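You operate a simulated robot arm through the tools that you are given. There is no shell and no other tool. Be economical: measure what you need, move in short steps, check, and stop when the job is done.

The job below is to be done with a simulated robot arm. You get a single attempt, and the scene is never put back.

Task
Pack folded tubes 75 and 57 in the open carton and fold its short flaps in.

It is judged by the outcome, as a careful person would: the job done as asked, and still so three seconds after it is handed in. It fails if anything else is knocked over, pushed out of place, dropped, spilled or broken. Flat cloth is picked up by pressing the open fingertips on it (5 to 10 N) and closing them slowly along it; thin cloth reads only 2 to 8 mm in the jaws.

Robot
A 7-joint arm with a three-finger gripper on a trunk, on a base that drives. Base frame: it is fixed to the floor where the robot stands at the start and does not move with it; the origin is under the middle of the robot, x ahead of it, y to its left, z up; the surface under the hand at the start is at about z = 720. Units: mm, degrees, N and s.
Its first joint turns from -166.0 to 166.0 degrees. Places, roughly: inside of the carton on the steel bench [600, -500, 700]; left short flap [600, -300, 900]; right short flap [600, -600, 900]. Payload 2.69 kg.
The TCP is the grasp point between the finger pads, 29 mm short of the fingertips. In the tool frame z runs along the fingers and y along their closing line. The gripper opens to 120 mm. The gripper's body begins 78 mm behind the TCP.
Orientation is told as [roll, pitch, yaw] about the base's x, y, z axes, in that order, counted from this pose: with the fingers straight down and closing along the base's y, the tool's x points along the base's -x, its y along +y and its z along -z.

Tools
- The arm moves only by the tool step_arm. Its argument "steps" is a list of rows, each a list of 6 numbers: the shift along the base's x, y, z in units of 250 mm (1.0 is 250 mm), then the turn, a rotation vector about the base's x, y, z in units of 120 degrees (1.0 is 120 degrees). In form: [[x, y, z, ax, ay, az], ...]. A call has 1 to 20 rows; each row is the pose to reach, as a shift and turn from the pose commanded when the call began. "hand" is the closure, from 0 (fully open) to 1 (shut), set as the call begins (left out, the last holds). A call with a number of a shift or a turn outside -1 to 1 is refused whole. Each row takes 0.2 s and may step no farther than 50 mm and 8.6 degrees from the row before; otherwise, or with a gripper value out of range, the whole call is refused. A pose out of reach is approached as far as the arm can. The call stops where the force on the tool passes 40 N (or 10 N more than at its start, if that is more) or the arm is blocked; 0.2 s more then pass. Each finger halts on what it meets, pressing with about 26 N; the grip force reading is that of the motor and also rises with nothing between the fingers. The clock runs only during rows and for 0.2 s after the last one: add rows that repeat a pose to give the fingers time. The reply holds the time, the measured pose of the TCP, the force on the tool along the base axes, the opening and the grip force, in the units named above and with some noise, with the torque about the TCP (base axes, N m) and any sound that the robot's microphone picked up, and new pictures: "pictures" is both (left out), scene, wrist or none.
- Cameras (640 x 400 px; columns grow to the right, rows downward): "scene" is now at [274.9, 148.2, 1367.3]; the picture's right is [-0.52, -0.85, 0.00], its down [-0.67, 0.41, -0.62] and it looks along [0.53, -0.32, -0.78] (base axes); focal length 288 px, centre (320, 200). "wrist" rides on the gripper at [63, 0, -104] in the tool frame; the picture's right is [0.00, 1.00, 0.00], its down [-0.83, 0.00, -0.56] and it looks along [-0.56, 0.00, 0.83] (tool axes); focal length 275 px, centre (320, 200). There is no depth. A picture from a camera that has moved, and an enlarged one, comes with that camera's place and axes in the base frame and with its lens. The place of the scene camera against the robot may be out by one fixed shift of up to 12 mm in any direction.
- raise_lower(by): slides the trunk up (or, below 0, down) by that many mm; the arm and the scene camera ride with it, the base frame stays. It gives what a move gives, with no picture.
- drive_base(legs): drives the robot by 1 to 6 legs, each [ahead, left, turn to the left] in mm, mm and degrees, along the robot's own axes; the way and the turn of a leg run together, so that a leg with both is an arc; at most 1500 mm and 180 degrees a leg. The arm and the cameras ride along, it lands a little off, and it stops where it bumps. It gives what a move gives, and a new picture of the scene camera.
- turn_head(pan, tilt): turns the head with the scene camera to pan (to the left, within 143 degrees either way) and tilt (down, from -29 to 69), counted from straight ahead of the robot. It gives what a move gives, and a new picture of the scene camera.
- enlarge(camera, box): a new picture of the part [left, top, right, bottom] of that camera's present view, enlarged. The clock stands still meanwhile.
- close_job(): hands the job in; it is judged then, once.

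Go step by step. Nothing tells you exact positions but the pictures and the camera data: compare them with the known pose of the tool, close in by small moves and look again before you grip or let go. The budget is 120 turns and 260 pictures, counting those below and the enlarged ones. Unless the task says otherwise, let go and move clear before handing in, and close with one line.

The tools are called after "Request:" as a command line: name --pt "numbers of a row" for each row, then --argument value for the rest, lists and objects as JSON in quotes. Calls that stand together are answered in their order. step_arm: Moves the arm, as the interface text tells. Its arguments: {"type":"object","properties":{"steps":{"type":"array","items":{"type":"array","items":{"type":"number"}}},"hand":{"type":"number"},"pictures":{"type":"string","enum":["both","scene","wrist","none"]}},"required":["steps"]} The other tools are called the same way: raise_lower (by) slides the trunk up or down; drive_base (legs) drives the base; turn_head (pan, tilt) turns the head that bears the scene camera; enlarge (camera, box) takes an enlarged picture of a part of a camera's view; close_job () hands the job in.

At the start:

```text
time_s: 0.0
eef_pos: [547.3, -204.8, 1083.7]
orientation: [-0.1, 0.0, 0.0]
ft_force: [0.2, -0.3, -0.5]
moment: [0.0, -0.03, 0.01]
grip_width: 119.9
grip_force: 0.1
trunk travel left (down, up): [-375.0, 211.0]
robot x, y, heading: [0.8, -0.4, -0.1]
head pan, tilt: [-31.4, 51.7]
```

scene: 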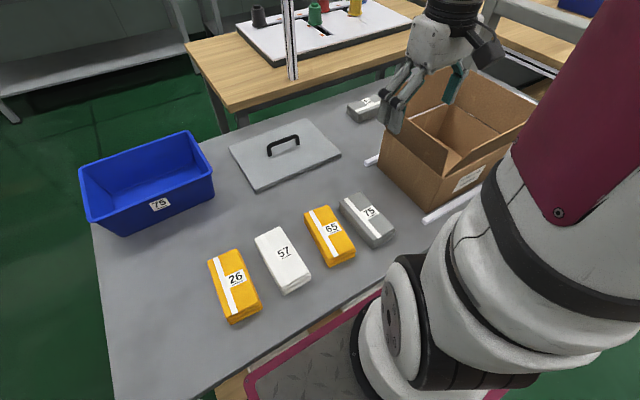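
wrist: 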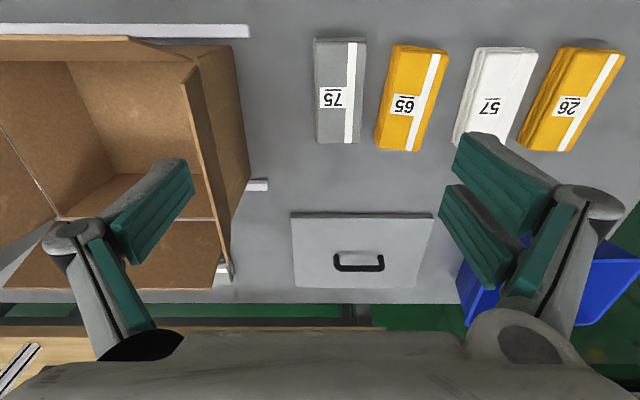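

I see four folded tubes on the bench (26, 57, 65, 75), a fifth grey one near the carton's far side, and the open carton on the right. I'll take closer looks first.

Request:
enlarge --camera "scene" --box '[330, 60, 560, 240]'

Request:
enlarge --camera "wrist" --box '[280, 20, 640, 245]'

Request:
turn_head --pan -50 --tilt 50

```text
2.22 times, centred on (445, 150) of scene
camera zoom: at [274.9, 148.2, 1367.3], right [-0.52, -0.85, 0.0], down [-0.67, 0.41, -0.62], along [0.53, -0.32, -0.78], focal length 639 px, centre (42, 311)
```

zoom: 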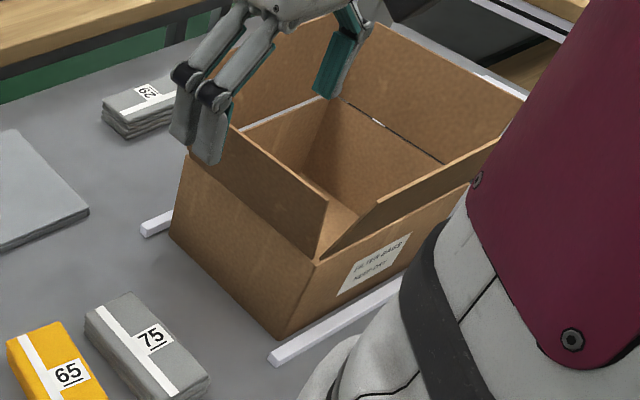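

```text
1.78 times, centred on (460, 132) of wrist
camera zoom: at [485.3, -204.1, 1188.4], right [0.0, 1.0, 0.0], down [0.83, 0.0, 0.56], along [0.56, 0.0, -0.83], focal length 489 px, centre (71, 320)
```

zoom: 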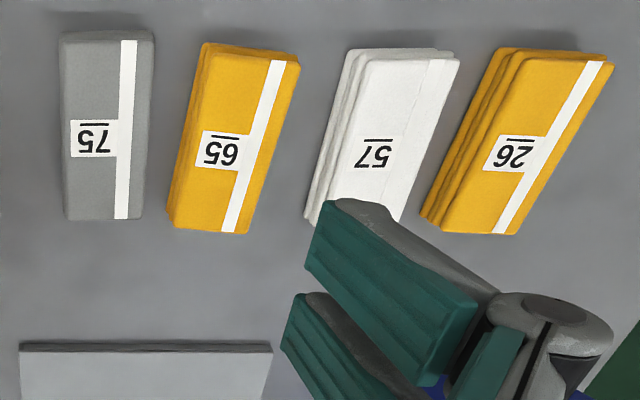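

```text
time_s: 0.8
eef_pos: [548.0, -205.7, 1084.3]
orientation: [0.0, 0.0, -0.1]
ft_force: [0.0, 0.5, 0.1]
moment: [0.01, 0.0, 0.0]
grip_width: 120.0
grip_force: 0.1
trunk travel left (down, up): [-375.0, 211.0]
robot x, y, heading: [-0.7, -0.2, 0.1]
head pan, tilt: [-50.0, 50.0]
camera scene: at [260.1, 128.5, 1369.5], right [-0.77, -0.64, 0.0], down [-0.49, 0.59, -0.64], along [0.41, -0.49, -0.77], focal length 288 px, centre (320, 200)
```

scene: 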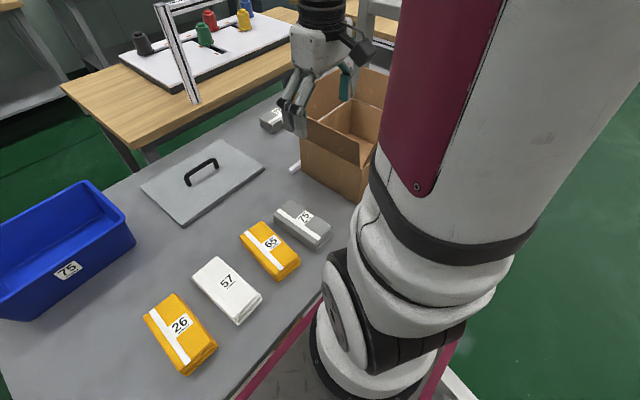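

Tubes 75 (about [587,-175], lying along x) and 57 are identified. Now I lift the hand over the carton to look inside it and at its flaps.

Request:
step_arm --pt "0 0 0.16 0 0 0" --pt "0 -0.1 0.3 0 0 0" --pt "0 -0.28 0.4 0 0 0" --pt "0 -0.46 0.4 0 0 0" --pt "0 -0.64 0.4 0 0 0" --pt "0 -0.82 0.4 0 0 0" --pt "0 -0.98 0.4 0 0 0" --pt "0 -0.98 0.4 0 0 0"

```text
refused: row 3 steps farther than a row can; nothing moved
```

A row was slightly too long; I repeat it with shorter ones.

Request:
step_arm --pt "0 0 0.16 0 0 0" --pt "0 -0.1 0.3 0 0 0" --pt "0 -0.25 0.4 0 0 0" --pt "0 -0.43 0.4 0 0 0" --pt "0 -0.61 0.4 0 0 0" --pt "0 -0.79 0.4 0 0 0" --pt "0 -0.97 0.4 0 0 0" --pt "0 -0.97 0.4 0 0 0"

```text
time_s: 2.6
eef_pos: [548.0, -448.3, 1185.4]
orientation: [0.0, 0.0, 0.0]
ft_force: [-0.2, -0.3, 0.7]
moment: [-0.1, -0.01, 0.01]
grip_width: 119.9
grip_force: 0.0
trunk travel left (down, up): [-375.0, 211.0]
robot x, y, heading: [1.6, -1.7, 0.1]
head pan, tilt: [-50.0, 50.0]
camera scene: at [260.0, 128.5, 1369.5], right [-0.77, -0.64, 0.0], down [-0.49, 0.59, -0.64], along [0.41, -0.49, -0.77], focal length 288 px, centre (320, 200)
camera wrist: at [484.9, -447.8, 1288.8], right [0.0, 1.0, 0.0], down [0.83, 0.0, 0.56], along [0.56, 0.0, -0.83], focal length 275 px, centre (320, 200)
```

scene: 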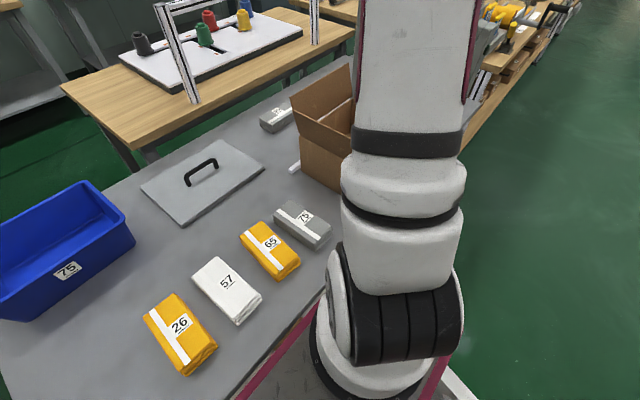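
wrist: 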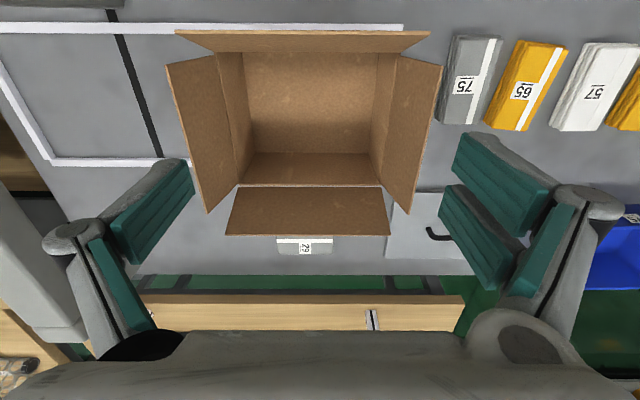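

The carton is seen from above with all four flaps standing up, splayed outward. I enlarge to measure it.

Request:
enlarge --camera "wrist" --box '[150, 15, 470, 260]'

```text
1.63 times, centred on (310, 138) of wrist
camera zoom: at [484.9, -447.8, 1288.8], right [0.0, 1.0, 0.0], down [0.83, 0.0, 0.56], along [0.56, 0.0, -0.83], focal length 449 px, centre (336, 302)
```

zoom: 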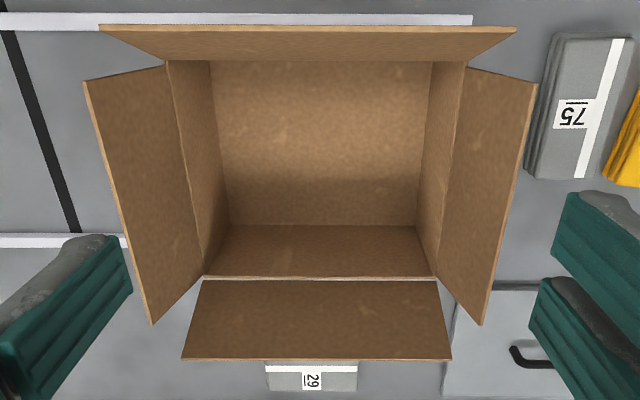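

The carton's inside is about x 530–735, y -590 to -338, rim z≈870; short flaps reach up to z≈965, splayed outward. Now I go back above tube 75 and lower for a close look.

Request:
step_arm --pt "0.03 0.18 0 0 0 0" --pt "0.06 0.36 0 0 0 0" --pt "0.09 0.54 0 0 0 0" --pt "0.12 0.72 0 0 0 0" --pt "0.15 0.9 0 0 0 0" --pt "0.15 1.0 -0.1 0 0 0" --pt "0.15 1.0 -0.28 0 0 0" --pt "0.15 1.0 -0.46 0 0 0" --pt "0.15 1.0 -0.64 0 0 0" --pt "0.15 1.0 -0.82 0 0 0" --pt "0.15 1.0 -1.0 0 0 0" --pictures "none"

Request:
step_arm --pt "0 0.09 -0.05 0 0 0" --pt "0 0.09 -0.05 0 0 0" --pictures "both"

```text
time_s: 5.0
eef_pos: [586.8, -197.7, 933.7]
orientation: [0.0, -0.1, -0.1]
ft_force: [0.0, 0.4, -0.1]
moment: [-0.01, -0.06, 0.0]
grip_width: 119.6
grip_force: 0.1
trunk travel left (down, up): [-375.0, 211.0]
robot x, y, heading: [-1.2, -0.3, -0.0]
head pan, tilt: [-50.0, 50.0]
```

```text
time_s: 5.6
eef_pos: [587.8, -174.5, 922.1]
orientation: [0.1, 0.0, 0.0]
ft_force: [0.3, 0.3, 0.5]
moment: [0.0, -0.01, 0.03]
grip_width: 120.1
grip_force: 0.1
trunk travel left (down, up): [-375.0, 211.0]
robot x, y, heading: [2.3, -0.4, -0.1]
head pan, tilt: [-50.0, 50.0]
camera scene: at [260.0, 128.5, 1369.5], right [-0.77, -0.64, 0.0], down [-0.49, 0.59, -0.64], along [0.41, -0.49, -0.77], focal length 288 px, centre (320, 200)
camera wrist: at [523.6, -174.0, 1026.6], right [0.0, 1.0, 0.0], down [0.83, 0.0, 0.56], along [0.56, 0.0, -0.83], focal length 275 px, centre (320, 200)
```

scene: 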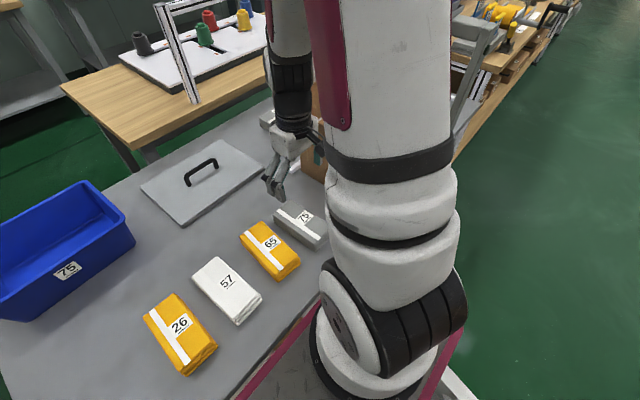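
wrist: 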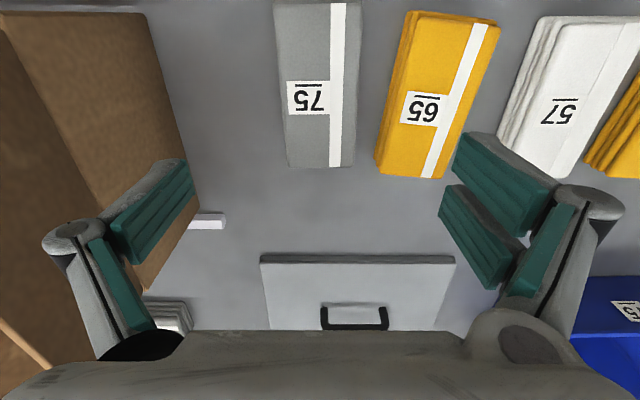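

Tube 75 is centred about [588,-176], 70 wide, top z≈755. I narrow the hand to 90 mm and descend to just above it, then check.

Request:
step_arm --pt "0 -0.006 -0.15 0 0 0" --pt "0 -0.006 -0.3 0 0 0" --pt "0 -0.006 -0.45 0 0 0" --pt "0 -0.006 -0.45 0 0 0" --hand 0.25 --pictures "wrist"

```text
time_s: 6.6
eef_pos: [586.0, -175.4, 810.1]
orientation: [-0.1, 0.0, -0.1]
ft_force: [0.9, 0.2, 0.9]
moment: [-0.01, 0.02, -0.01]
grip_width: 89.9
grip_force: 0.1
trunk travel left (down, up): [-375.0, 211.0]
robot x, y, heading: [-0.1, -2.0, 0.1]
head pan, tilt: [-50.0, 50.0]
camera wrist: at [522.9, -174.8, 913.7], right [0.0, 1.0, 0.0], down [0.83, 0.0, 0.56], along [0.56, 0.0, -0.83], focal length 275 px, centre (320, 200)
```

wrist: 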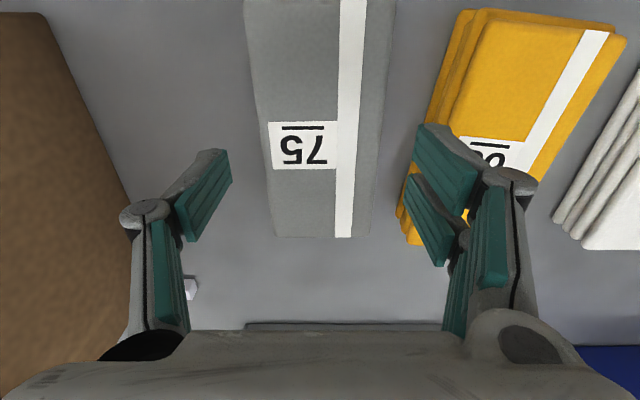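

Fingers straddle tube 75 evenly and the right finger clears 65. I lower to grasp height.

Request:
step_arm --pt "0 -0.004 -0.08 0 0 0" --pt "0 -0.004 -0.15 0 0 0" --pt "0 -0.004 -0.22 0 0 0" --pt "0 -0.004 -0.22 0 0 0" --pictures "wrist"

```text
time_s: 7.6
eef_pos: [585.1, -177.0, 755.0]
orientation: [0.1, 0.0, 0.0]
ft_force: [-0.1, -0.2, -0.2]
moment: [0.02, 0.02, -0.03]
grip_width: 90.2
grip_force: 0.0
trunk travel left (down, up): [-375.0, 211.0]
robot x, y, heading: [3.8, 1.7, 0.0]
head pan, tilt: [-50.0, 50.0]
camera wrist: at [522.8, -175.8, 858.6], right [0.0, 1.0, 0.0], down [0.83, 0.0, 0.56], along [0.56, 0.0, -0.83], focal length 275 px, centre (320, 200)
```

wrist: 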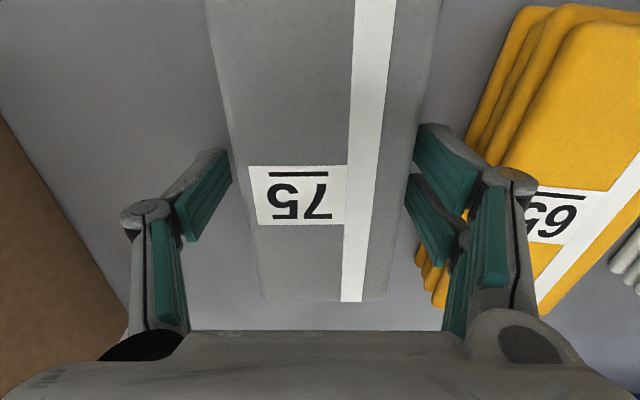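

The fingers are on both sides; I close gently and give time.

Request:
step_arm --pt "0 0 0 0 0 0" --pt "0 0 0 0 0 0" --pt "0 0 0 0 0 0" --pt "0 0 0 0 0 0" --hand 1 --pictures "none"

Request:
step_arm --pt "0 0 0.05 0 0 0" --pt "0 0 0.1 0 0 0" --pt "0 0 0.2 0 0 0" --pt "0 0 0.3 0 0 0" --pt "0 0 0.3 0 0 0" --pictures "both"

```text
time_s: 8.6
eef_pos: [585.9, -176.7, 753.9]
orientation: [0.0, 0.0, 0.0]
ft_force: [0.1, 1.3, 1.5]
moment: [0.09, -0.04, 0.04]
grip_width: 74.8
grip_force: 26.3
trunk travel left (down, up): [-375.0, 211.0]
robot x, y, heading: [-4.9, 1.9, -0.2]
head pan, tilt: [-50.0, 50.0]
```

```text
time_s: 9.8
eef_pos: [586.3, -178.3, 829.3]
orientation: [0.0, 0.0, 0.0]
ft_force: [-0.3, -0.9, -3.0]
moment: [0.01, -0.02, 0.01]
grip_width: 74.7
grip_force: 26.0
trunk travel left (down, up): [-375.0, 211.0]
robot x, y, heading: [2.1, -1.6, -0.0]
head pan, tilt: [-50.0, 50.0]
camera scene: at [260.2, 128.5, 1369.5], right [-0.77, -0.64, 0.0], down [-0.49, 0.59, -0.64], along [0.41, -0.49, -0.77], focal length 288 px, centre (320, 200)
camera wrist: at [522.9, -176.5, 933.8], right [0.0, 1.0, 0.0], down [0.83, 0.0, 0.56], along [0.56, 0.0, -0.83], focal length 275 px, centre (320, 200)
```

scene: 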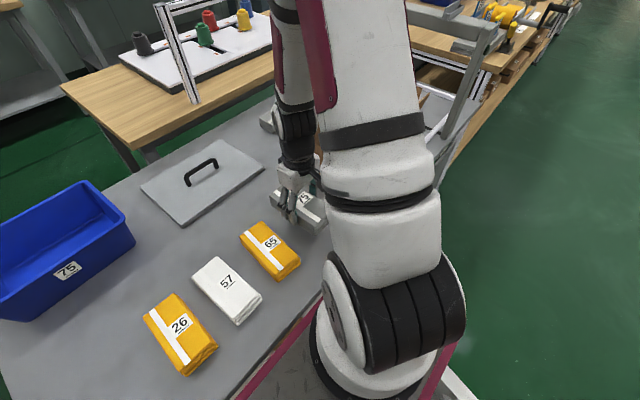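
wrist: 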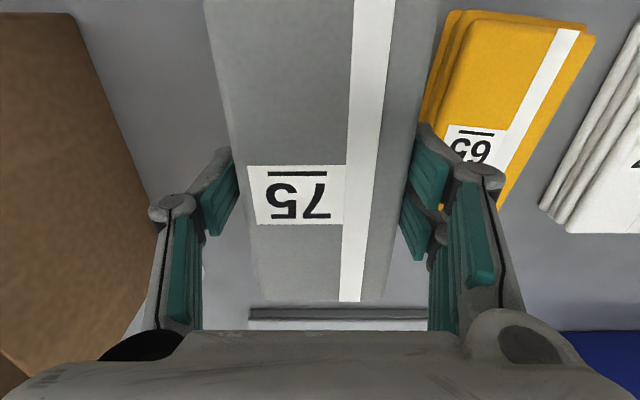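

Tube 75 is securely held. I lift it above the flaps and carry it over the carton.

Request:
step_arm --pt "0 0 0.18 0 0 0" --pt "0 0 0.36 0 0 0" --pt "0 0 0.54 0 0 0" --pt "0 0 0.72 0 0 0" --pt "0.02 0 0.9 0 0 0" --pt "0.05 -0.15 0.95 0 0 0" --pt "0.08 -0.32 0.95 0 0 0" --pt "0.11 -0.49 0.95 0 0 0" --pt "0.14 -0.66 0.95 0 0 0" --pt "0.17 -0.83 0.95 0 0 0" --pt "0.184 -1.0 0.95 0 0 0" --pictures "none"

Request:
step_arm --pt "0 -0.17 0 0 0 0" --pt "0 -0.35 0 0 0 0" --pt "0 -0.35 0 0 0 0" --pictures "both"

```text
time_s: 12.2
eef_pos: [631.9, -428.6, 1066.8]
orientation: [0.0, 0.0, 0.1]
ft_force: [-0.5, 0.3, -1.9]
moment: [-0.06, 0.03, 0.0]
grip_width: 74.5
grip_force: 26.0
trunk travel left (down, up): [-375.0, 211.0]
robot x, y, heading: [4.6, 1.0, 0.2]
head pan, tilt: [-50.0, 50.0]
```

```text
time_s: 13.0
eef_pos: [630.9, -516.8, 1066.8]
orientation: [0.0, 0.1, 0.0]
ft_force: [-0.2, -0.1, -2.5]
moment: [-0.01, 0.0, -0.02]
grip_width: 74.8
grip_force: 25.3
trunk travel left (down, up): [-375.0, 211.0]
robot x, y, heading: [1.6, -2.9, -0.2]
head pan, tilt: [-50.0, 50.0]
camera scene: at [260.1, 128.4, 1369.5], right [-0.77, -0.64, 0.0], down [-0.49, 0.59, -0.64], along [0.41, -0.49, -0.77], focal length 288 px, centre (320, 200)
camera wrist: at [568.4, -515.1, 1171.1], right [0.0, 1.0, 0.0], down [0.83, 0.0, 0.56], along [0.56, 0.0, -0.83], focal length 275 px, centre (320, 200)
```

scene: 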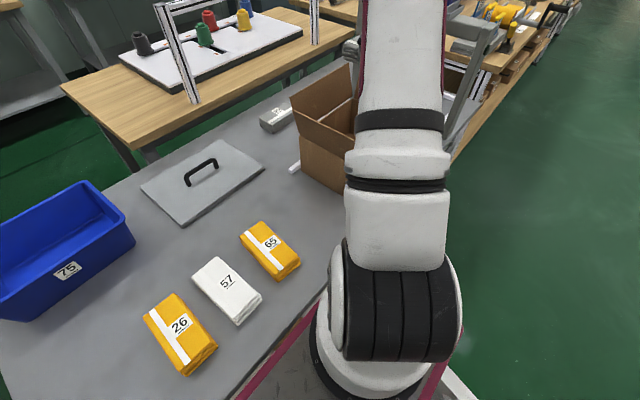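
wrist: 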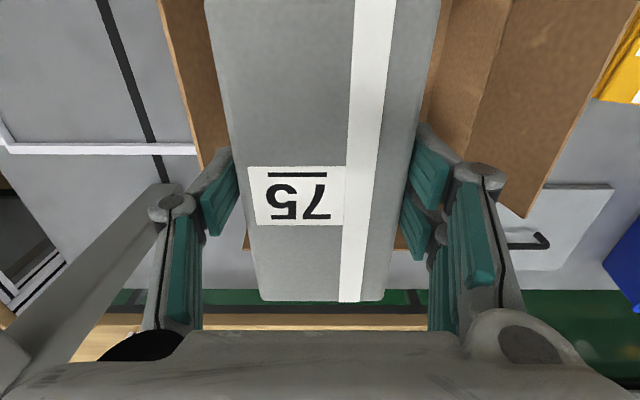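

Alignment over the left-hand half (far -y) of the carton looks right. I lower partway and check clearances.

Request:
step_arm --pt "0 0 -0.16 0 0 0" --pt "0 0 -0.32 0 0 0" --pt "0 0 -0.48 0 0 0" --pt "0 0 -0.64 0 0 0" --pt "0 0 -0.64 0 0 0" --pictures "both"

Request:
turn_head --pan -38 --tilt 38

```text
time_s: 14.2
eef_pos: [632.1, -514.4, 908.1]
orientation: [0.0, 0.0, 0.0]
ft_force: [-0.8, 0.3, -2.0]
moment: [0.02, 0.01, 0.0]
grip_width: 74.8
grip_force: 26.4
trunk travel left (down, up): [-375.0, 211.0]
robot x, y, heading: [-0.1, 0.3, 0.3]
head pan, tilt: [-50.0, 50.0]
camera scene: at [260.0, 128.4, 1369.5], right [-0.77, -0.64, 0.0], down [-0.49, 0.59, -0.64], along [0.41, -0.49, -0.77], focal length 288 px, centre (320, 200)
camera wrist: at [568.4, -513.9, 1010.7], right [0.0, 1.0, 0.0], down [0.83, 0.0, 0.56], along [0.56, 0.0, -0.83], focal length 275 px, centre (320, 200)
```

scene: 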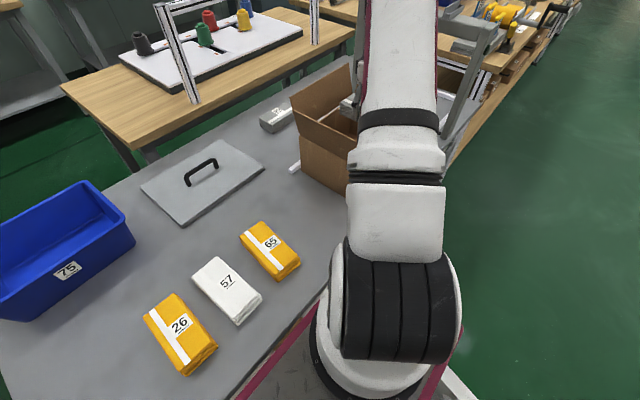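
wrist: 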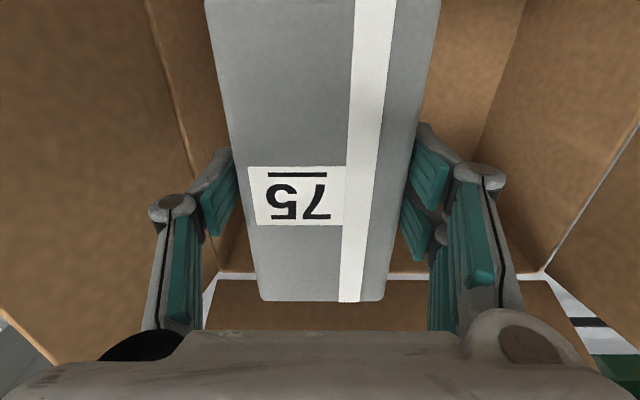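

```text
time_s: 15.0
eef_pos: [631.2, -515.1, 906.4]
orientation: [0.0, -0.1, -0.1]
ft_force: [-0.8, -0.8, -2.1]
moment: [0.01, 0.0, -0.06]
grip_width: 74.6
grip_force: 26.3
trunk travel left (down, up): [-375.0, 211.0]
robot x, y, heading: [1.7, 0.8, -0.1]
head pan, tilt: [-38.0, 38.0]
camera scene: at [278.6, 134.2, 1386.6], right [-0.62, -0.79, 0.0], down [-0.49, 0.38, -0.79], along [0.62, -0.49, -0.62], focal length 288 px, centre (320, 200)
```

scene: 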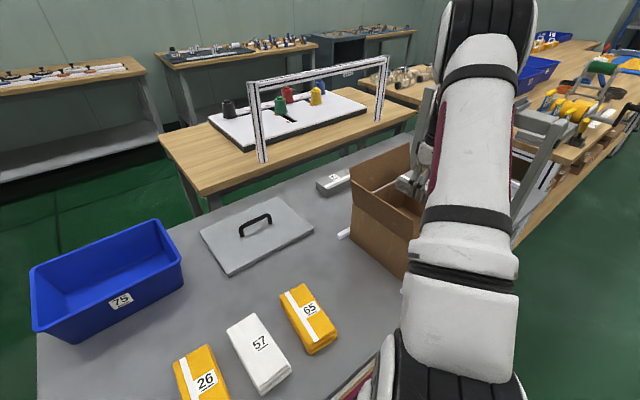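

Clearances are good: the rim spans y -590 to -343. I lower the tube to the carton floor, slowing at the end.

Request:
step_arm --pt "0 0 -0.16 0 0 0" --pt "0 0 -0.32 0 0 0" --pt "0 0 -0.46 0 0 0" --pt "0 0 -0.54 0 0 0" --pt "0 0 -0.57 0 0 0" --pt "0 0 -0.57 0 0 0" --pictures "wrist"

```text
time_s: 16.4
eef_pos: [633.0, -515.9, 764.8]
orientation: [0.0, 0.0, 0.1]
ft_force: [0.4, 0.1, -2.7]
moment: [-0.01, 0.0, 0.03]
grip_width: 74.7
grip_force: 26.3
trunk travel left (down, up): [-375.0, 211.0]
robot x, y, heading: [0.1, 2.3, -0.0]
head pan, tilt: [-38.0, 38.0]
camera wrist: at [568.7, -514.9, 868.0], right [0.0, 1.0, 0.0], down [0.83, 0.0, 0.56], along [0.56, 0.0, -0.83], focal length 275 px, centre (320, 200)
```

wrist: 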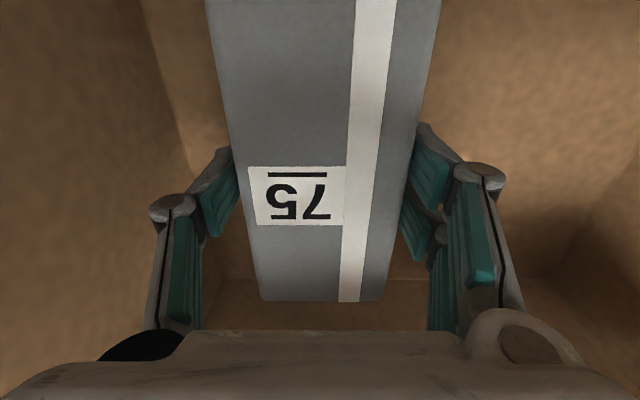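

Still hanging; I step down a few mm at a time until the force shows contact.

Request:
step_arm --pt "0 0 -0.012 0 0 0" --pt "0 0 -0.024 0 0 0" --pt "0 0 -0.024 0 0 0" --pictures "none"

```text
time_s: 17.2
eef_pos: [632.7, -516.9, 760.8]
orientation: [-0.2, 0.0, 0.1]
ft_force: [-4.6, 7.8, 27.2]
moment: [0.47, 0.16, 0.07]
grip_width: 75.1
grip_force: 25.8
trunk travel left (down, up): [-375.0, 211.0]
robot x, y, heading: [-0.3, 1.6, -0.2]
head pan, tilt: [-38.0, 38.0]
```

The tube touches the floor at about TCP z 761. I ease up 2 mm and open to 90 mm.

Request:
step_arm --pt "0 0 0.012 0 0 0" --pt "0 0 0.012 0 0 0" --pictures "none"

Request:
step_arm --pt "0 0 0 0 0 0" --pt "0 0 0 0 0 0" --pt "0 0 0.08 0 0 0" --pt "0 0 0.2 0 0 0" --pt "0 0 0.36 0 0 0" --pt "0 0 0.52 0 0 0" --pt "0 0 0.7 0 0 0" --pt "0 0 0.88 0 0 0" --pt "0 0 1.0 0 0 0" --hand 0.23 --pictures "wrist"

```text
time_s: 17.8
eef_pos: [632.1, -515.3, 760.2]
orientation: [0.0, 0.0, 0.0]
ft_force: [1.0, -2.7, 3.1]
moment: [-0.26, -0.44, -0.14]
grip_width: 74.8
grip_force: 26.2
trunk travel left (down, up): [-375.0, 211.0]
robot x, y, heading: [1.8, -0.2, -0.0]
head pan, tilt: [-38.0, 38.0]
```

```text
time_s: 19.8
eef_pos: [633.1, -515.7, 1012.5]
orientation: [0.0, 0.0, 0.1]
ft_force: [-0.3, 0.2, -0.1]
moment: [0.0, 0.05, 0.01]
grip_width: 92.6
grip_force: 0.1
trunk travel left (down, up): [-375.0, 211.0]
robot x, y, heading: [3.3, -1.6, -0.2]
head pan, tilt: [-38.0, 38.0]
camera wrist: at [569.7, -514.8, 1115.6], right [0.0, 1.0, 0.0], down [0.83, 0.0, 0.56], along [0.56, 0.0, -0.83], focal length 275 px, centre (320, 200)
```

wrist: 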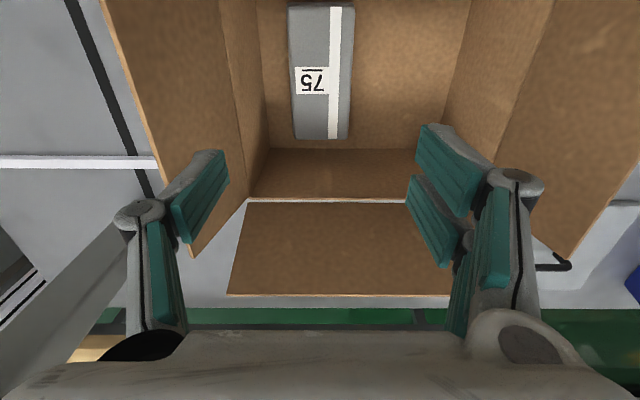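

Tube 75 lies in the carton. Now I travel to above tube 57.

Request:
step_arm --pt "0 0 0.15 0 0 0" --pt "-0.02 0.18 0.15 0 0 0" --pt "-0.04 0.37 0.15 0 0 0" --pt "-0.06 0.56 0.15 0 0 0" --pt "-0.08 0.75 0.15 0 0 0" --pt "-0.1 0.94 0.15 0 0 0" --pictures "none"

Request:
step_arm --pt "-0.02 0.18 0 0 0 0" --pt "-0.04 0.37 -0.02 0 0 0" --pt "-0.06 0.55 -0.05 0 0 0" --pt "-0.08 0.73 -0.1 0 0 0" --pt "-0.08 0.9 -0.2 0 0 0" --pt "-0.08 1.0 -0.35 0 0 0" --pictures "none"

Request:
step_arm --pt "0 0.17 -0.1 0 0 0" --pt "0 0.32 -0.2 0 0 0" --pt "0 0.36 -0.2 0 0 0" --pt "0 0.36 -0.2 0 0 0" --pictures "both"

```text
time_s: 21.2
eef_pos: [606.9, -281.5, 1049.5]
orientation: [-0.1, 0.0, 0.0]
ft_force: [0.0, -0.4, -0.2]
moment: [0.06, -0.02, 0.04]
grip_width: 92.2
grip_force: 0.1
trunk travel left (down, up): [-375.0, 211.0]
robot x, y, heading: [-0.9, -2.0, -0.2]
head pan, tilt: [-38.0, 38.0]
```

```text
time_s: 22.6
eef_pos: [587.6, -29.4, 961.9]
orientation: [-0.1, 0.0, 0.0]
ft_force: [-0.4, -1.3, 0.0]
moment: [-0.01, -0.02, 0.01]
grip_width: 92.3
grip_force: 0.0
trunk travel left (down, up): [-375.0, 211.0]
robot x, y, heading: [-0.5, -0.2, -0.1]
head pan, tilt: [-38.0, 38.0]
```

```text
time_s: 23.6
eef_pos: [586.3, 60.6, 911.9]
orientation: [0.0, 0.0, -0.1]
ft_force: [0.8, 0.4, -0.8]
moment: [-0.02, 0.01, 0.01]
grip_width: 92.9
grip_force: 0.1
trunk travel left (down, up): [-375.0, 211.0]
robot x, y, heading: [-2.5, -1.6, 0.2]
head pan, tilt: [-38.0, 38.0]
camera scene: at [278.5, 134.4, 1386.7], right [-0.62, -0.79, 0.0], down [-0.49, 0.38, -0.79], along [0.62, -0.49, -0.62], focal length 288 px, centre (320, 200)
camera wrist: at [522.7, 61.1, 1015.9], right [0.0, 1.0, 0.0], down [0.83, 0.0, 0.56], along [0.56, 0.0, -0.83], focal length 275 px, centre (320, 200)
```

scene: 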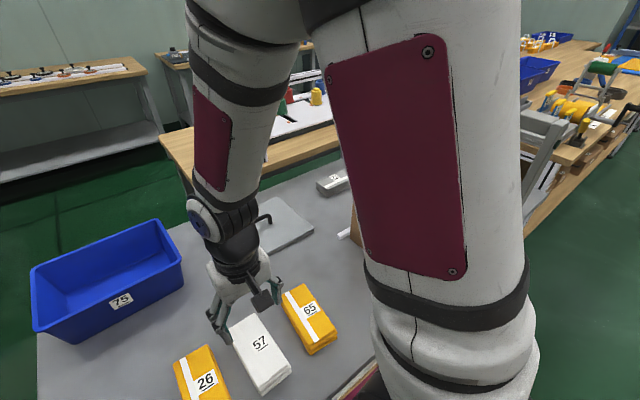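
wrist: 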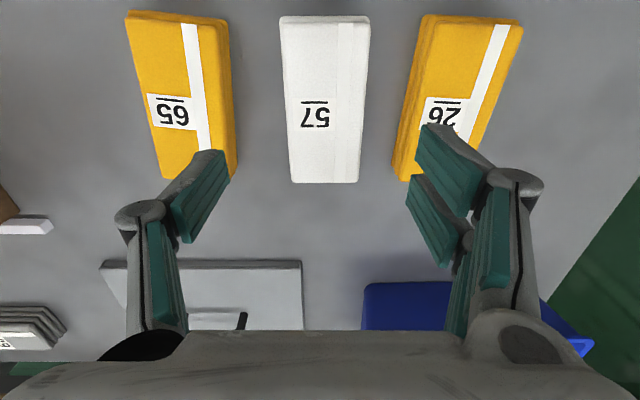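

Tube 57 is centred at about [600,66], straight along x with clear gaps on both sides. I descend around it.

Request:
step_arm --pt "0.05 0.02 -0.15 0 0 0" --pt "0.05 0.02 -0.32 0 0 0" --pt "0.05 0.02 -0.45 0 0 0" --pt "0.05 0.02 -0.55 0 0 0" --pt "0.05 0.02 -0.627 0 0 0" --pt "0.05 0.02 -0.627 0 0 0" --pictures "wrist"

```text
time_s: 25.0
eef_pos: [598.5, 65.5, 754.7]
orientation: [0.0, -0.1, 0.0]
ft_force: [-0.4, 0.5, 0.1]
moment: [-0.02, 0.03, -0.01]
grip_width: 92.2
grip_force: 0.0
trunk travel left (down, up): [-375.0, 211.0]
robot x, y, heading: [0.1, -0.3, -0.1]
head pan, tilt: [-38.0, 38.0]
camera wrist: at [535.7, 65.7, 858.4], right [0.0, 1.0, 0.0], down [0.83, 0.0, 0.56], along [0.56, 0.0, -0.83], focal length 275 px, centre (320, 200)
```

wrist: 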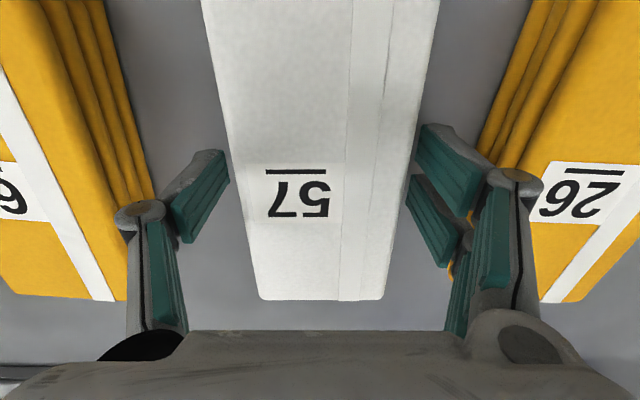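

Tube 57 is centred between the fingers; I close and lift.

Request:
step_arm --pt "0 0 0 0 0 0" --pt "0 0 0 0 0 0" --pt "0 0 0 0 0 0" --pt "0 0 0 0 0 0" --hand 1 --pictures "none"

Request:
step_arm --pt "0 0 0.05 0 0 0" --pt "0 0 0.14 0 0 0" --pt "0 0 0.3 0 0 0" --pt "0 0 0.48 0 0 0" --pt "0 0 0.66 0 0 0" --pt "0 0 0.84 0 0 0" --pt "0 0 1.0 0 0 0" --pictures "wrist"

```text
time_s: 26.0
eef_pos: [599.6, 64.0, 753.4]
orientation: [0.0, 0.0, -0.1]
ft_force: [0.8, -1.3, 1.5]
moment: [-0.05, 0.03, 0.1]
grip_width: 74.9
grip_force: 25.7
trunk travel left (down, up): [-375.0, 211.0]
robot x, y, heading: [-0.6, 1.1, -0.3]
head pan, tilt: [-38.0, 38.0]
```

```text
time_s: 27.6
eef_pos: [597.5, 65.1, 1005.0]
orientation: [0.0, 0.1, 0.0]
ft_force: [0.8, -0.7, -2.8]
moment: [-0.04, 0.05, 0.01]
grip_width: 74.8
grip_force: 25.8
trunk travel left (down, up): [-375.0, 211.0]
robot x, y, heading: [-0.2, 0.1, -0.1]
head pan, tilt: [-38.0, 38.0]
camera wrist: at [535.5, 65.7, 1109.5], right [0.0, 1.0, 0.0], down [0.83, 0.0, 0.56], along [0.56, 0.0, -0.83], focal length 275 px, centre (320, 200)
```

wrist: 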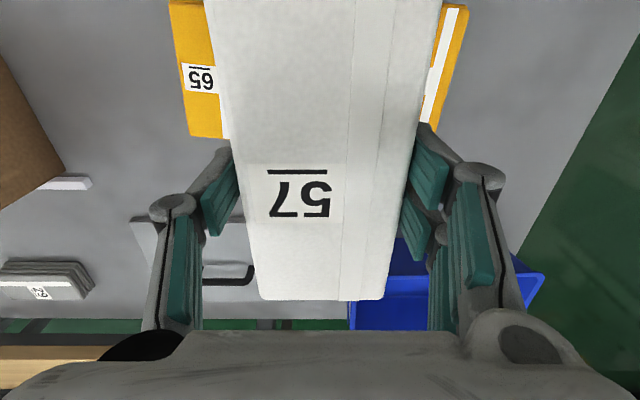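

Tube 57 is held. I carry it at z≈1067 to above the free half of the carton.

Request:
step_arm --pt "0 0 0.15 0 0 0" --pt "0 -0.1 0.25 0 0 0" --pt "0 -0.28 0.25 0 0 0" --pt "0.02 -0.46 0.25 0 0 0" --pt "0.04 -0.64 0.25 0 0 0" --pt "0.06 -0.82 0.25 0 0 0" --pt "0.08 -1.0 0.25 0 0 0" --pictures "none"

Request:
step_arm --pt "0.02 -0.18 0 0 0 0" --pt "0.04 -0.36 0 0 0 0" --pt "0.056 -0.54 0 0 0 0" --pt "0.056 -0.72 0 0 0 0" --pt "0.056 -0.9 0 0 0 0" --pt "0.056 -0.928 0 0 0 0" --pt "0.056 -0.928 0 0 0 0" --pictures "wrist"

```text
time_s: 29.2
eef_pos: [618.5, -186.1, 1069.0]
orientation: [-0.1, 0.0, 0.2]
ft_force: [-0.4, 0.2, -2.1]
moment: [-0.01, -0.04, 0.0]
grip_width: 75.1
grip_force: 25.5
trunk travel left (down, up): [-375.0, 211.0]
robot x, y, heading: [4.1, 0.2, -0.1]
head pan, tilt: [-38.0, 38.0]
```

```text
time_s: 30.8
eef_pos: [635.1, -415.7, 1065.6]
orientation: [0.0, 0.0, 0.0]
ft_force: [0.4, -0.5, -2.3]
moment: [-0.05, 0.0, 0.02]
grip_width: 74.9
grip_force: 26.1
trunk travel left (down, up): [-375.0, 211.0]
robot x, y, heading: [0.6, -1.0, 0.0]
head pan, tilt: [-38.0, 38.0]
camera wrist: at [570.5, -416.2, 1170.6], right [0.0, 1.0, 0.0], down [0.83, 0.0, 0.56], along [0.56, 0.0, -0.83], focal length 275 px, centre (320, 200)
```

wrist: 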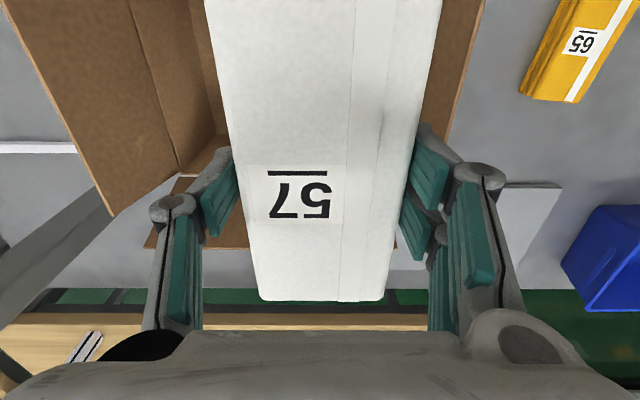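

Positioned. I lower between the flaps and check midway.

Request:
step_arm --pt "0 0 -0.18 0 0 0" --pt "0 0 -0.36 0 0 0" --pt "0 0 -0.54 0 0 0" --pt "0 0 -0.68 0 0 0" --pt "0 0 -0.8 0 0 0" --pt "0 0 -0.8 0 0 0" --pictures "both"

```text
time_s: 32.2
eef_pos: [633.6, -417.1, 866.7]
orientation: [0.0, 0.0, 0.0]
ft_force: [-0.2, -0.3, -2.1]
moment: [0.01, -0.01, 0.02]
grip_width: 75.0
grip_force: 26.2
trunk travel left (down, up): [-375.0, 211.0]
robot x, y, heading: [0.5, -0.4, -0.2]
head pan, tilt: [-38.0, 38.0]
camera scene: at [278.6, 134.3, 1386.7], right [-0.62, -0.79, 0.0], down [-0.49, 0.38, -0.79], along [0.62, -0.49, -0.62], focal length 288 px, centre (320, 200)
camera wrist: at [569.7, -415.9, 971.1], right [0.0, 1.0, 0.0], down [0.83, 0.0, 0.56], along [0.56, 0.0, -0.83], focal length 275 px, centre (320, 200)
```

scene: 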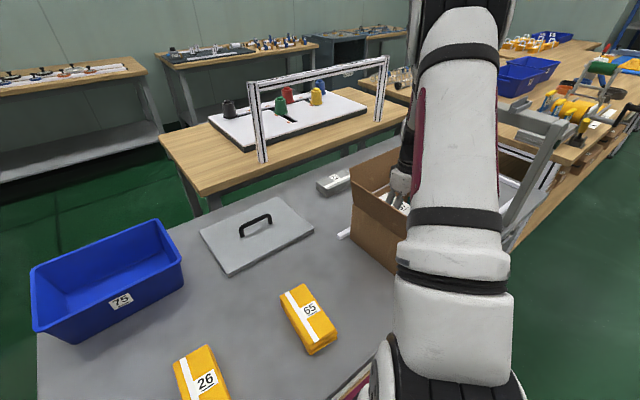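
wrist: 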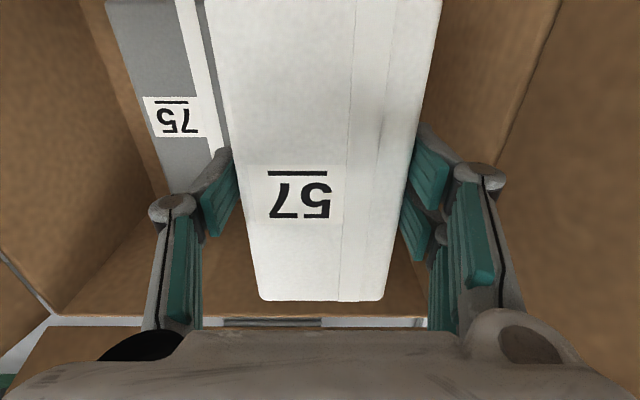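

Clear of tube 75 and the walls. I lower to just above the floor, then ease down.

Request:
step_arm --pt "0 0 -0.14 0 0 0" --pt "0 0 -0.28 0 0 0" --pt "0 0 -0.37 0 0 0" --pt "0 0 -0.41 0 0 0" --pt "0 0 -0.42 0 0 0" --pt "0 0 -0.42 0 0 0" --pictures "wrist"

```text
time_s: 33.6
eef_pos: [633.2, -416.6, 762.7]
orientation: [0.0, -0.1, 0.0]
ft_force: [0.1, -0.2, -2.3]
moment: [0.02, 0.0, 0.01]
grip_width: 74.7
grip_force: 26.0
trunk travel left (down, up): [-375.0, 211.0]
robot x, y, heading: [-0.7, -0.5, -0.1]
head pan, tilt: [-38.0, 38.0]
camera wrist: at [570.2, -416.1, 866.1], right [0.0, 1.0, 0.0], down [0.83, 0.0, 0.56], along [0.56, 0.0, -0.83], focal length 275 px, centre (320, 200)
```

wrist: 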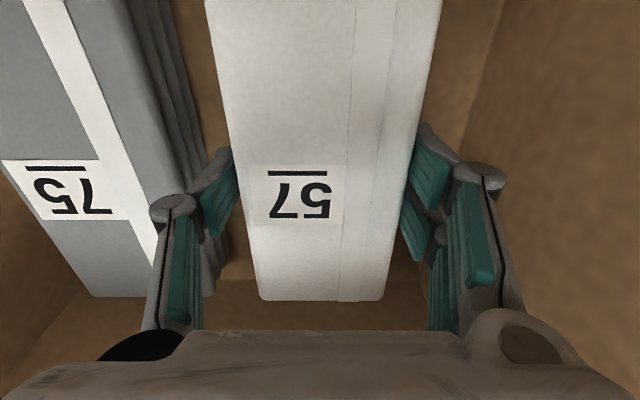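

The tube is about 2 mm above the floor beside 75. I let it down and open slightly (to 85 mm), then rise.

Request:
step_arm --pt "0 0 -0.007 0 0 0" --pt "0 0 -0.007 0 0 0" --pictures "none"

Request:
step_arm --pt "0 0 0 0 0 0" --pt "0 0 0 0 0 0" --pt "0 0 0.08 0 0 0" --pt "0 0 0.2 0 0 0" --pt "0 0 0.36 0 0 0" --pt "0 0 0.52 0 0 0" --pt "0 0 0.7 0 0 0" --pt "0 0 0.88 0 0 0" --pt "0 0 1.0 0 0 0" --hand 0.29 --pictures "wrist"

```text
time_s: 34.2
eef_pos: [633.8, -416.4, 760.9]
orientation: [0.0, 0.0, 0.0]
ft_force: [-1.6, 1.2, 3.4]
moment: [0.01, -0.13, 0.12]
grip_width: 74.6
grip_force: 25.9
trunk travel left (down, up): [-375.0, 211.0]
robot x, y, heading: [1.1, 0.5, -0.1]
head pan, tilt: [-38.0, 38.0]
```

```text
time_s: 36.2
eef_pos: [632.4, -416.4, 1010.2]
orientation: [0.1, 0.0, 0.1]
ft_force: [-0.3, -0.6, -0.1]
moment: [-0.02, 0.04, -0.02]
grip_width: 85.5
grip_force: 0.2
trunk travel left (down, up): [-375.0, 211.0]
robot x, y, heading: [0.4, 1.2, 0.2]
head pan, tilt: [-38.0, 38.0]
camera wrist: at [570.2, -416.4, 1113.9], right [0.0, 1.0, 0.0], down [0.83, 0.0, 0.56], along [0.56, 0.0, -0.83], focal length 275 px, centre (320, 200)
```

wrist: 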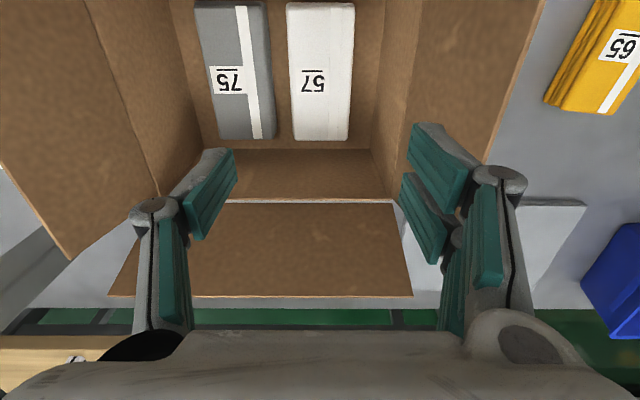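

Both tubes are flat in the carton. Next I close the hand, move outside the left short flap (y≈-265), and lower so the fingertips are just below its upper edge.

Request:
step_arm --pt "0 0 0.16 0 0 0" --pt "0 0.12 0.2 0 0 0" --pt "0 0.3 0.2 0 0 0" --pt "0 0.48 0.2 0 0 0" --pt "0 0.606 0.2 0 0 0" --pt "0 0.606 0.02 0 0 0" --pt "0 0.606 -0.16 0 0 0" --pt "0 0.606 -0.16 0 0 0" --hand 1 --pictures "both"

```text
time_s: 38.0
eef_pos: [635.2, -264.8, 969.2]
orientation: [0.0, 0.0, 0.0]
ft_force: [0.6, -0.4, -0.3]
moment: [-0.02, 0.01, -0.01]
grip_width: 0.0
grip_force: 26.1
trunk travel left (down, up): [-375.0, 211.0]
robot x, y, heading: [-0.7, 1.0, 0.2]
head pan, tilt: [-38.0, 38.0]
camera scene: at [278.4, 134.4, 1386.7], right [-0.62, -0.79, 0.0], down [-0.49, 0.38, -0.79], along [0.62, -0.49, -0.62], focal length 288 px, centre (320, 200)
camera wrist: at [571.3, -264.2, 1073.3], right [0.0, 1.0, 0.0], down [0.83, 0.0, 0.56], along [0.56, 0.0, -0.83], focal length 275 px, centre (320, 200)
```

scene: 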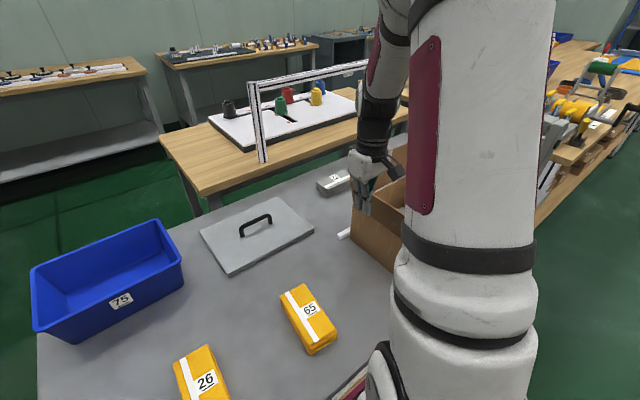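
wrist: 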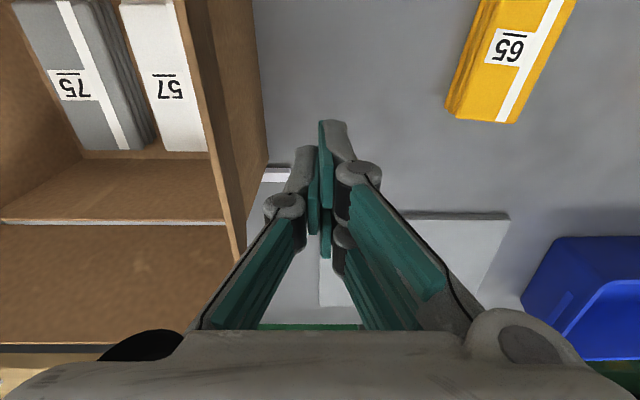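

The fingertips are just outside the flap. I push inward to bring the flap to vertical and slightly beyond, then look.

Request:
step_arm --pt "0 -0.1 0 0 0 0" --pt "0 -0.19 0 0 0 0" --pt "0 -0.264 -0.008 0 0 0" --pt "0 -0.33 -0.016 0 0 0" --pt "0 -0.384 -0.032 0 0 0" --pt "0 -0.384 -0.032 0 0 0" --pictures "wrist"

```text
time_s: 39.4
eef_pos: [634.4, -362.3, 962.7]
orientation: [0.0, 0.0, 0.0]
ft_force: [1.3, -0.5, 0.5]
moment: [0.01, 0.0, -0.02]
grip_width: 0.0
grip_force: 26.0
trunk travel left (down, up): [-375.0, 211.0]
robot x, y, heading: [-0.6, -2.2, 0.0]
head pan, tilt: [-38.0, 38.0]
camera wrist: at [570.8, -360.6, 1066.3], right [0.0, 1.0, 0.0], down [0.83, 0.0, 0.56], along [0.56, 0.0, -0.83], focal length 275 px, centre (320, 200)
```

wrist: 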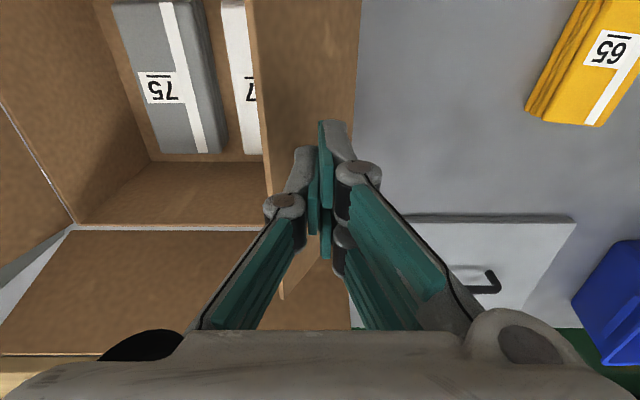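

The flap tilts in with almost no force. I continue the arc in and down to fold it flat.

Request:
step_arm --pt "0 -0.04 -0.02 0 0 0" --pt "0 -0.08 -0.048 0 0 0" --pt "0 -0.11 -0.085 0 0 0" --pt "0 -0.128 -0.12 0 0 0" --pt "0 -0.145 -0.16 0 0 0" --pt "0 -0.152 -0.2 0 0 0" --pt "0 -0.16 -0.235 0 0 0" --pt "0 -0.16 -0.26 0 0 0" --pt "0 -0.16 -0.26 0 0 0" --pictures "wrist"

```text
time_s: 41.4
eef_pos: [632.9, -401.2, 897.7]
orientation: [0.1, -0.1, -0.1]
ft_force: [0.5, 0.1, -0.2]
moment: [-0.01, 0.0, 0.01]
grip_width: 0.0
grip_force: 25.9
trunk travel left (down, up): [-375.0, 211.0]
robot x, y, heading: [4.9, -3.3, 0.0]
head pan, tilt: [-38.0, 38.0]
camera wrist: at [570.4, -400.5, 1001.4], right [0.0, 1.0, 0.0], down [0.83, 0.0, 0.56], along [0.56, 0.0, -0.83], focal length 275 px, centre (320, 200)
```

wrist: 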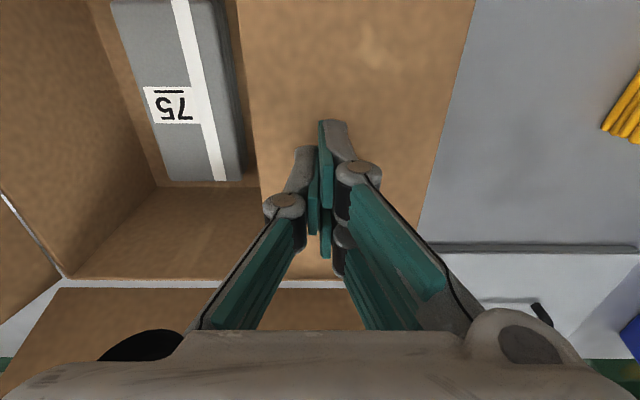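

The flap is about horizontal. I press 6 mm further, then rise to see whether it stays.

Request:
step_arm --pt "0 0 -0.012 0 0 0" --pt "0 0 -0.024 0 0 0" --pt "0 0 -0.024 0 0 0" --pictures "none"

Request:
step_arm --pt "0 0 0.05 0 0 0" --pt "0 0 0.15 0 0 0" --pt "0 0 0.32 0 0 0" --pt "0 0 0.5 0 0 0" --pt "0 0 0.68 0 0 0" --pt "0 0 0.68 0 0 0" --pictures "both"

```text
time_s: 42.2
eef_pos: [633.4, -401.9, 890.5]
orientation: [0.0, 0.0, 0.0]
ft_force: [0.6, 0.2, 0.2]
moment: [-0.01, -0.03, -0.02]
grip_width: 0.0
grip_force: 26.0
trunk travel left (down, up): [-375.0, 211.0]
robot x, y, heading: [5.0, -0.9, -0.1]
head pan, tilt: [-38.0, 38.0]
```

```text
time_s: 43.6
eef_pos: [633.1, -400.3, 1061.2]
orientation: [0.0, 0.0, 0.0]
ft_force: [-0.5, -0.4, 0.2]
moment: [0.0, -0.03, 0.0]
grip_width: 0.0
grip_force: 26.4
trunk travel left (down, up): [-375.0, 211.0]
robot x, y, heading: [0.3, 1.4, -0.1]
head pan, tilt: [-38.0, 38.0]
camera scene: at [278.6, 134.3, 1386.7], right [-0.62, -0.79, 0.0], down [-0.49, 0.38, -0.79], along [0.62, -0.49, -0.62], focal length 288 px, centre (320, 200)
camera wrist: at [569.4, -399.7, 1166.4], right [0.0, 1.0, 0.0], down [0.83, 0.0, 0.56], along [0.56, 0.0, -0.83], focal length 275 px, centre (320, 200)
```

scene: 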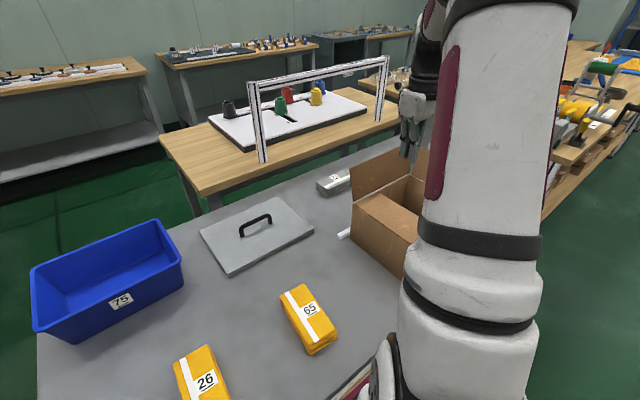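
wrist: 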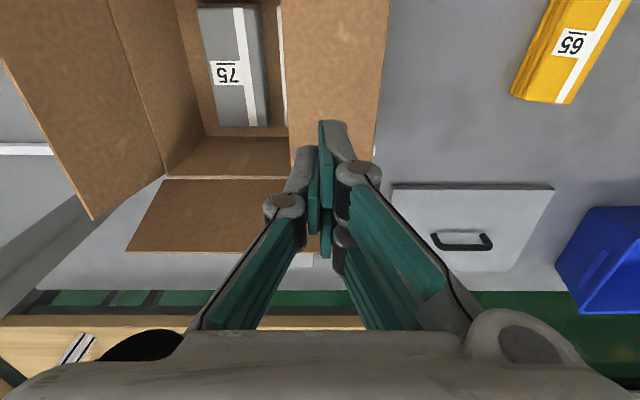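

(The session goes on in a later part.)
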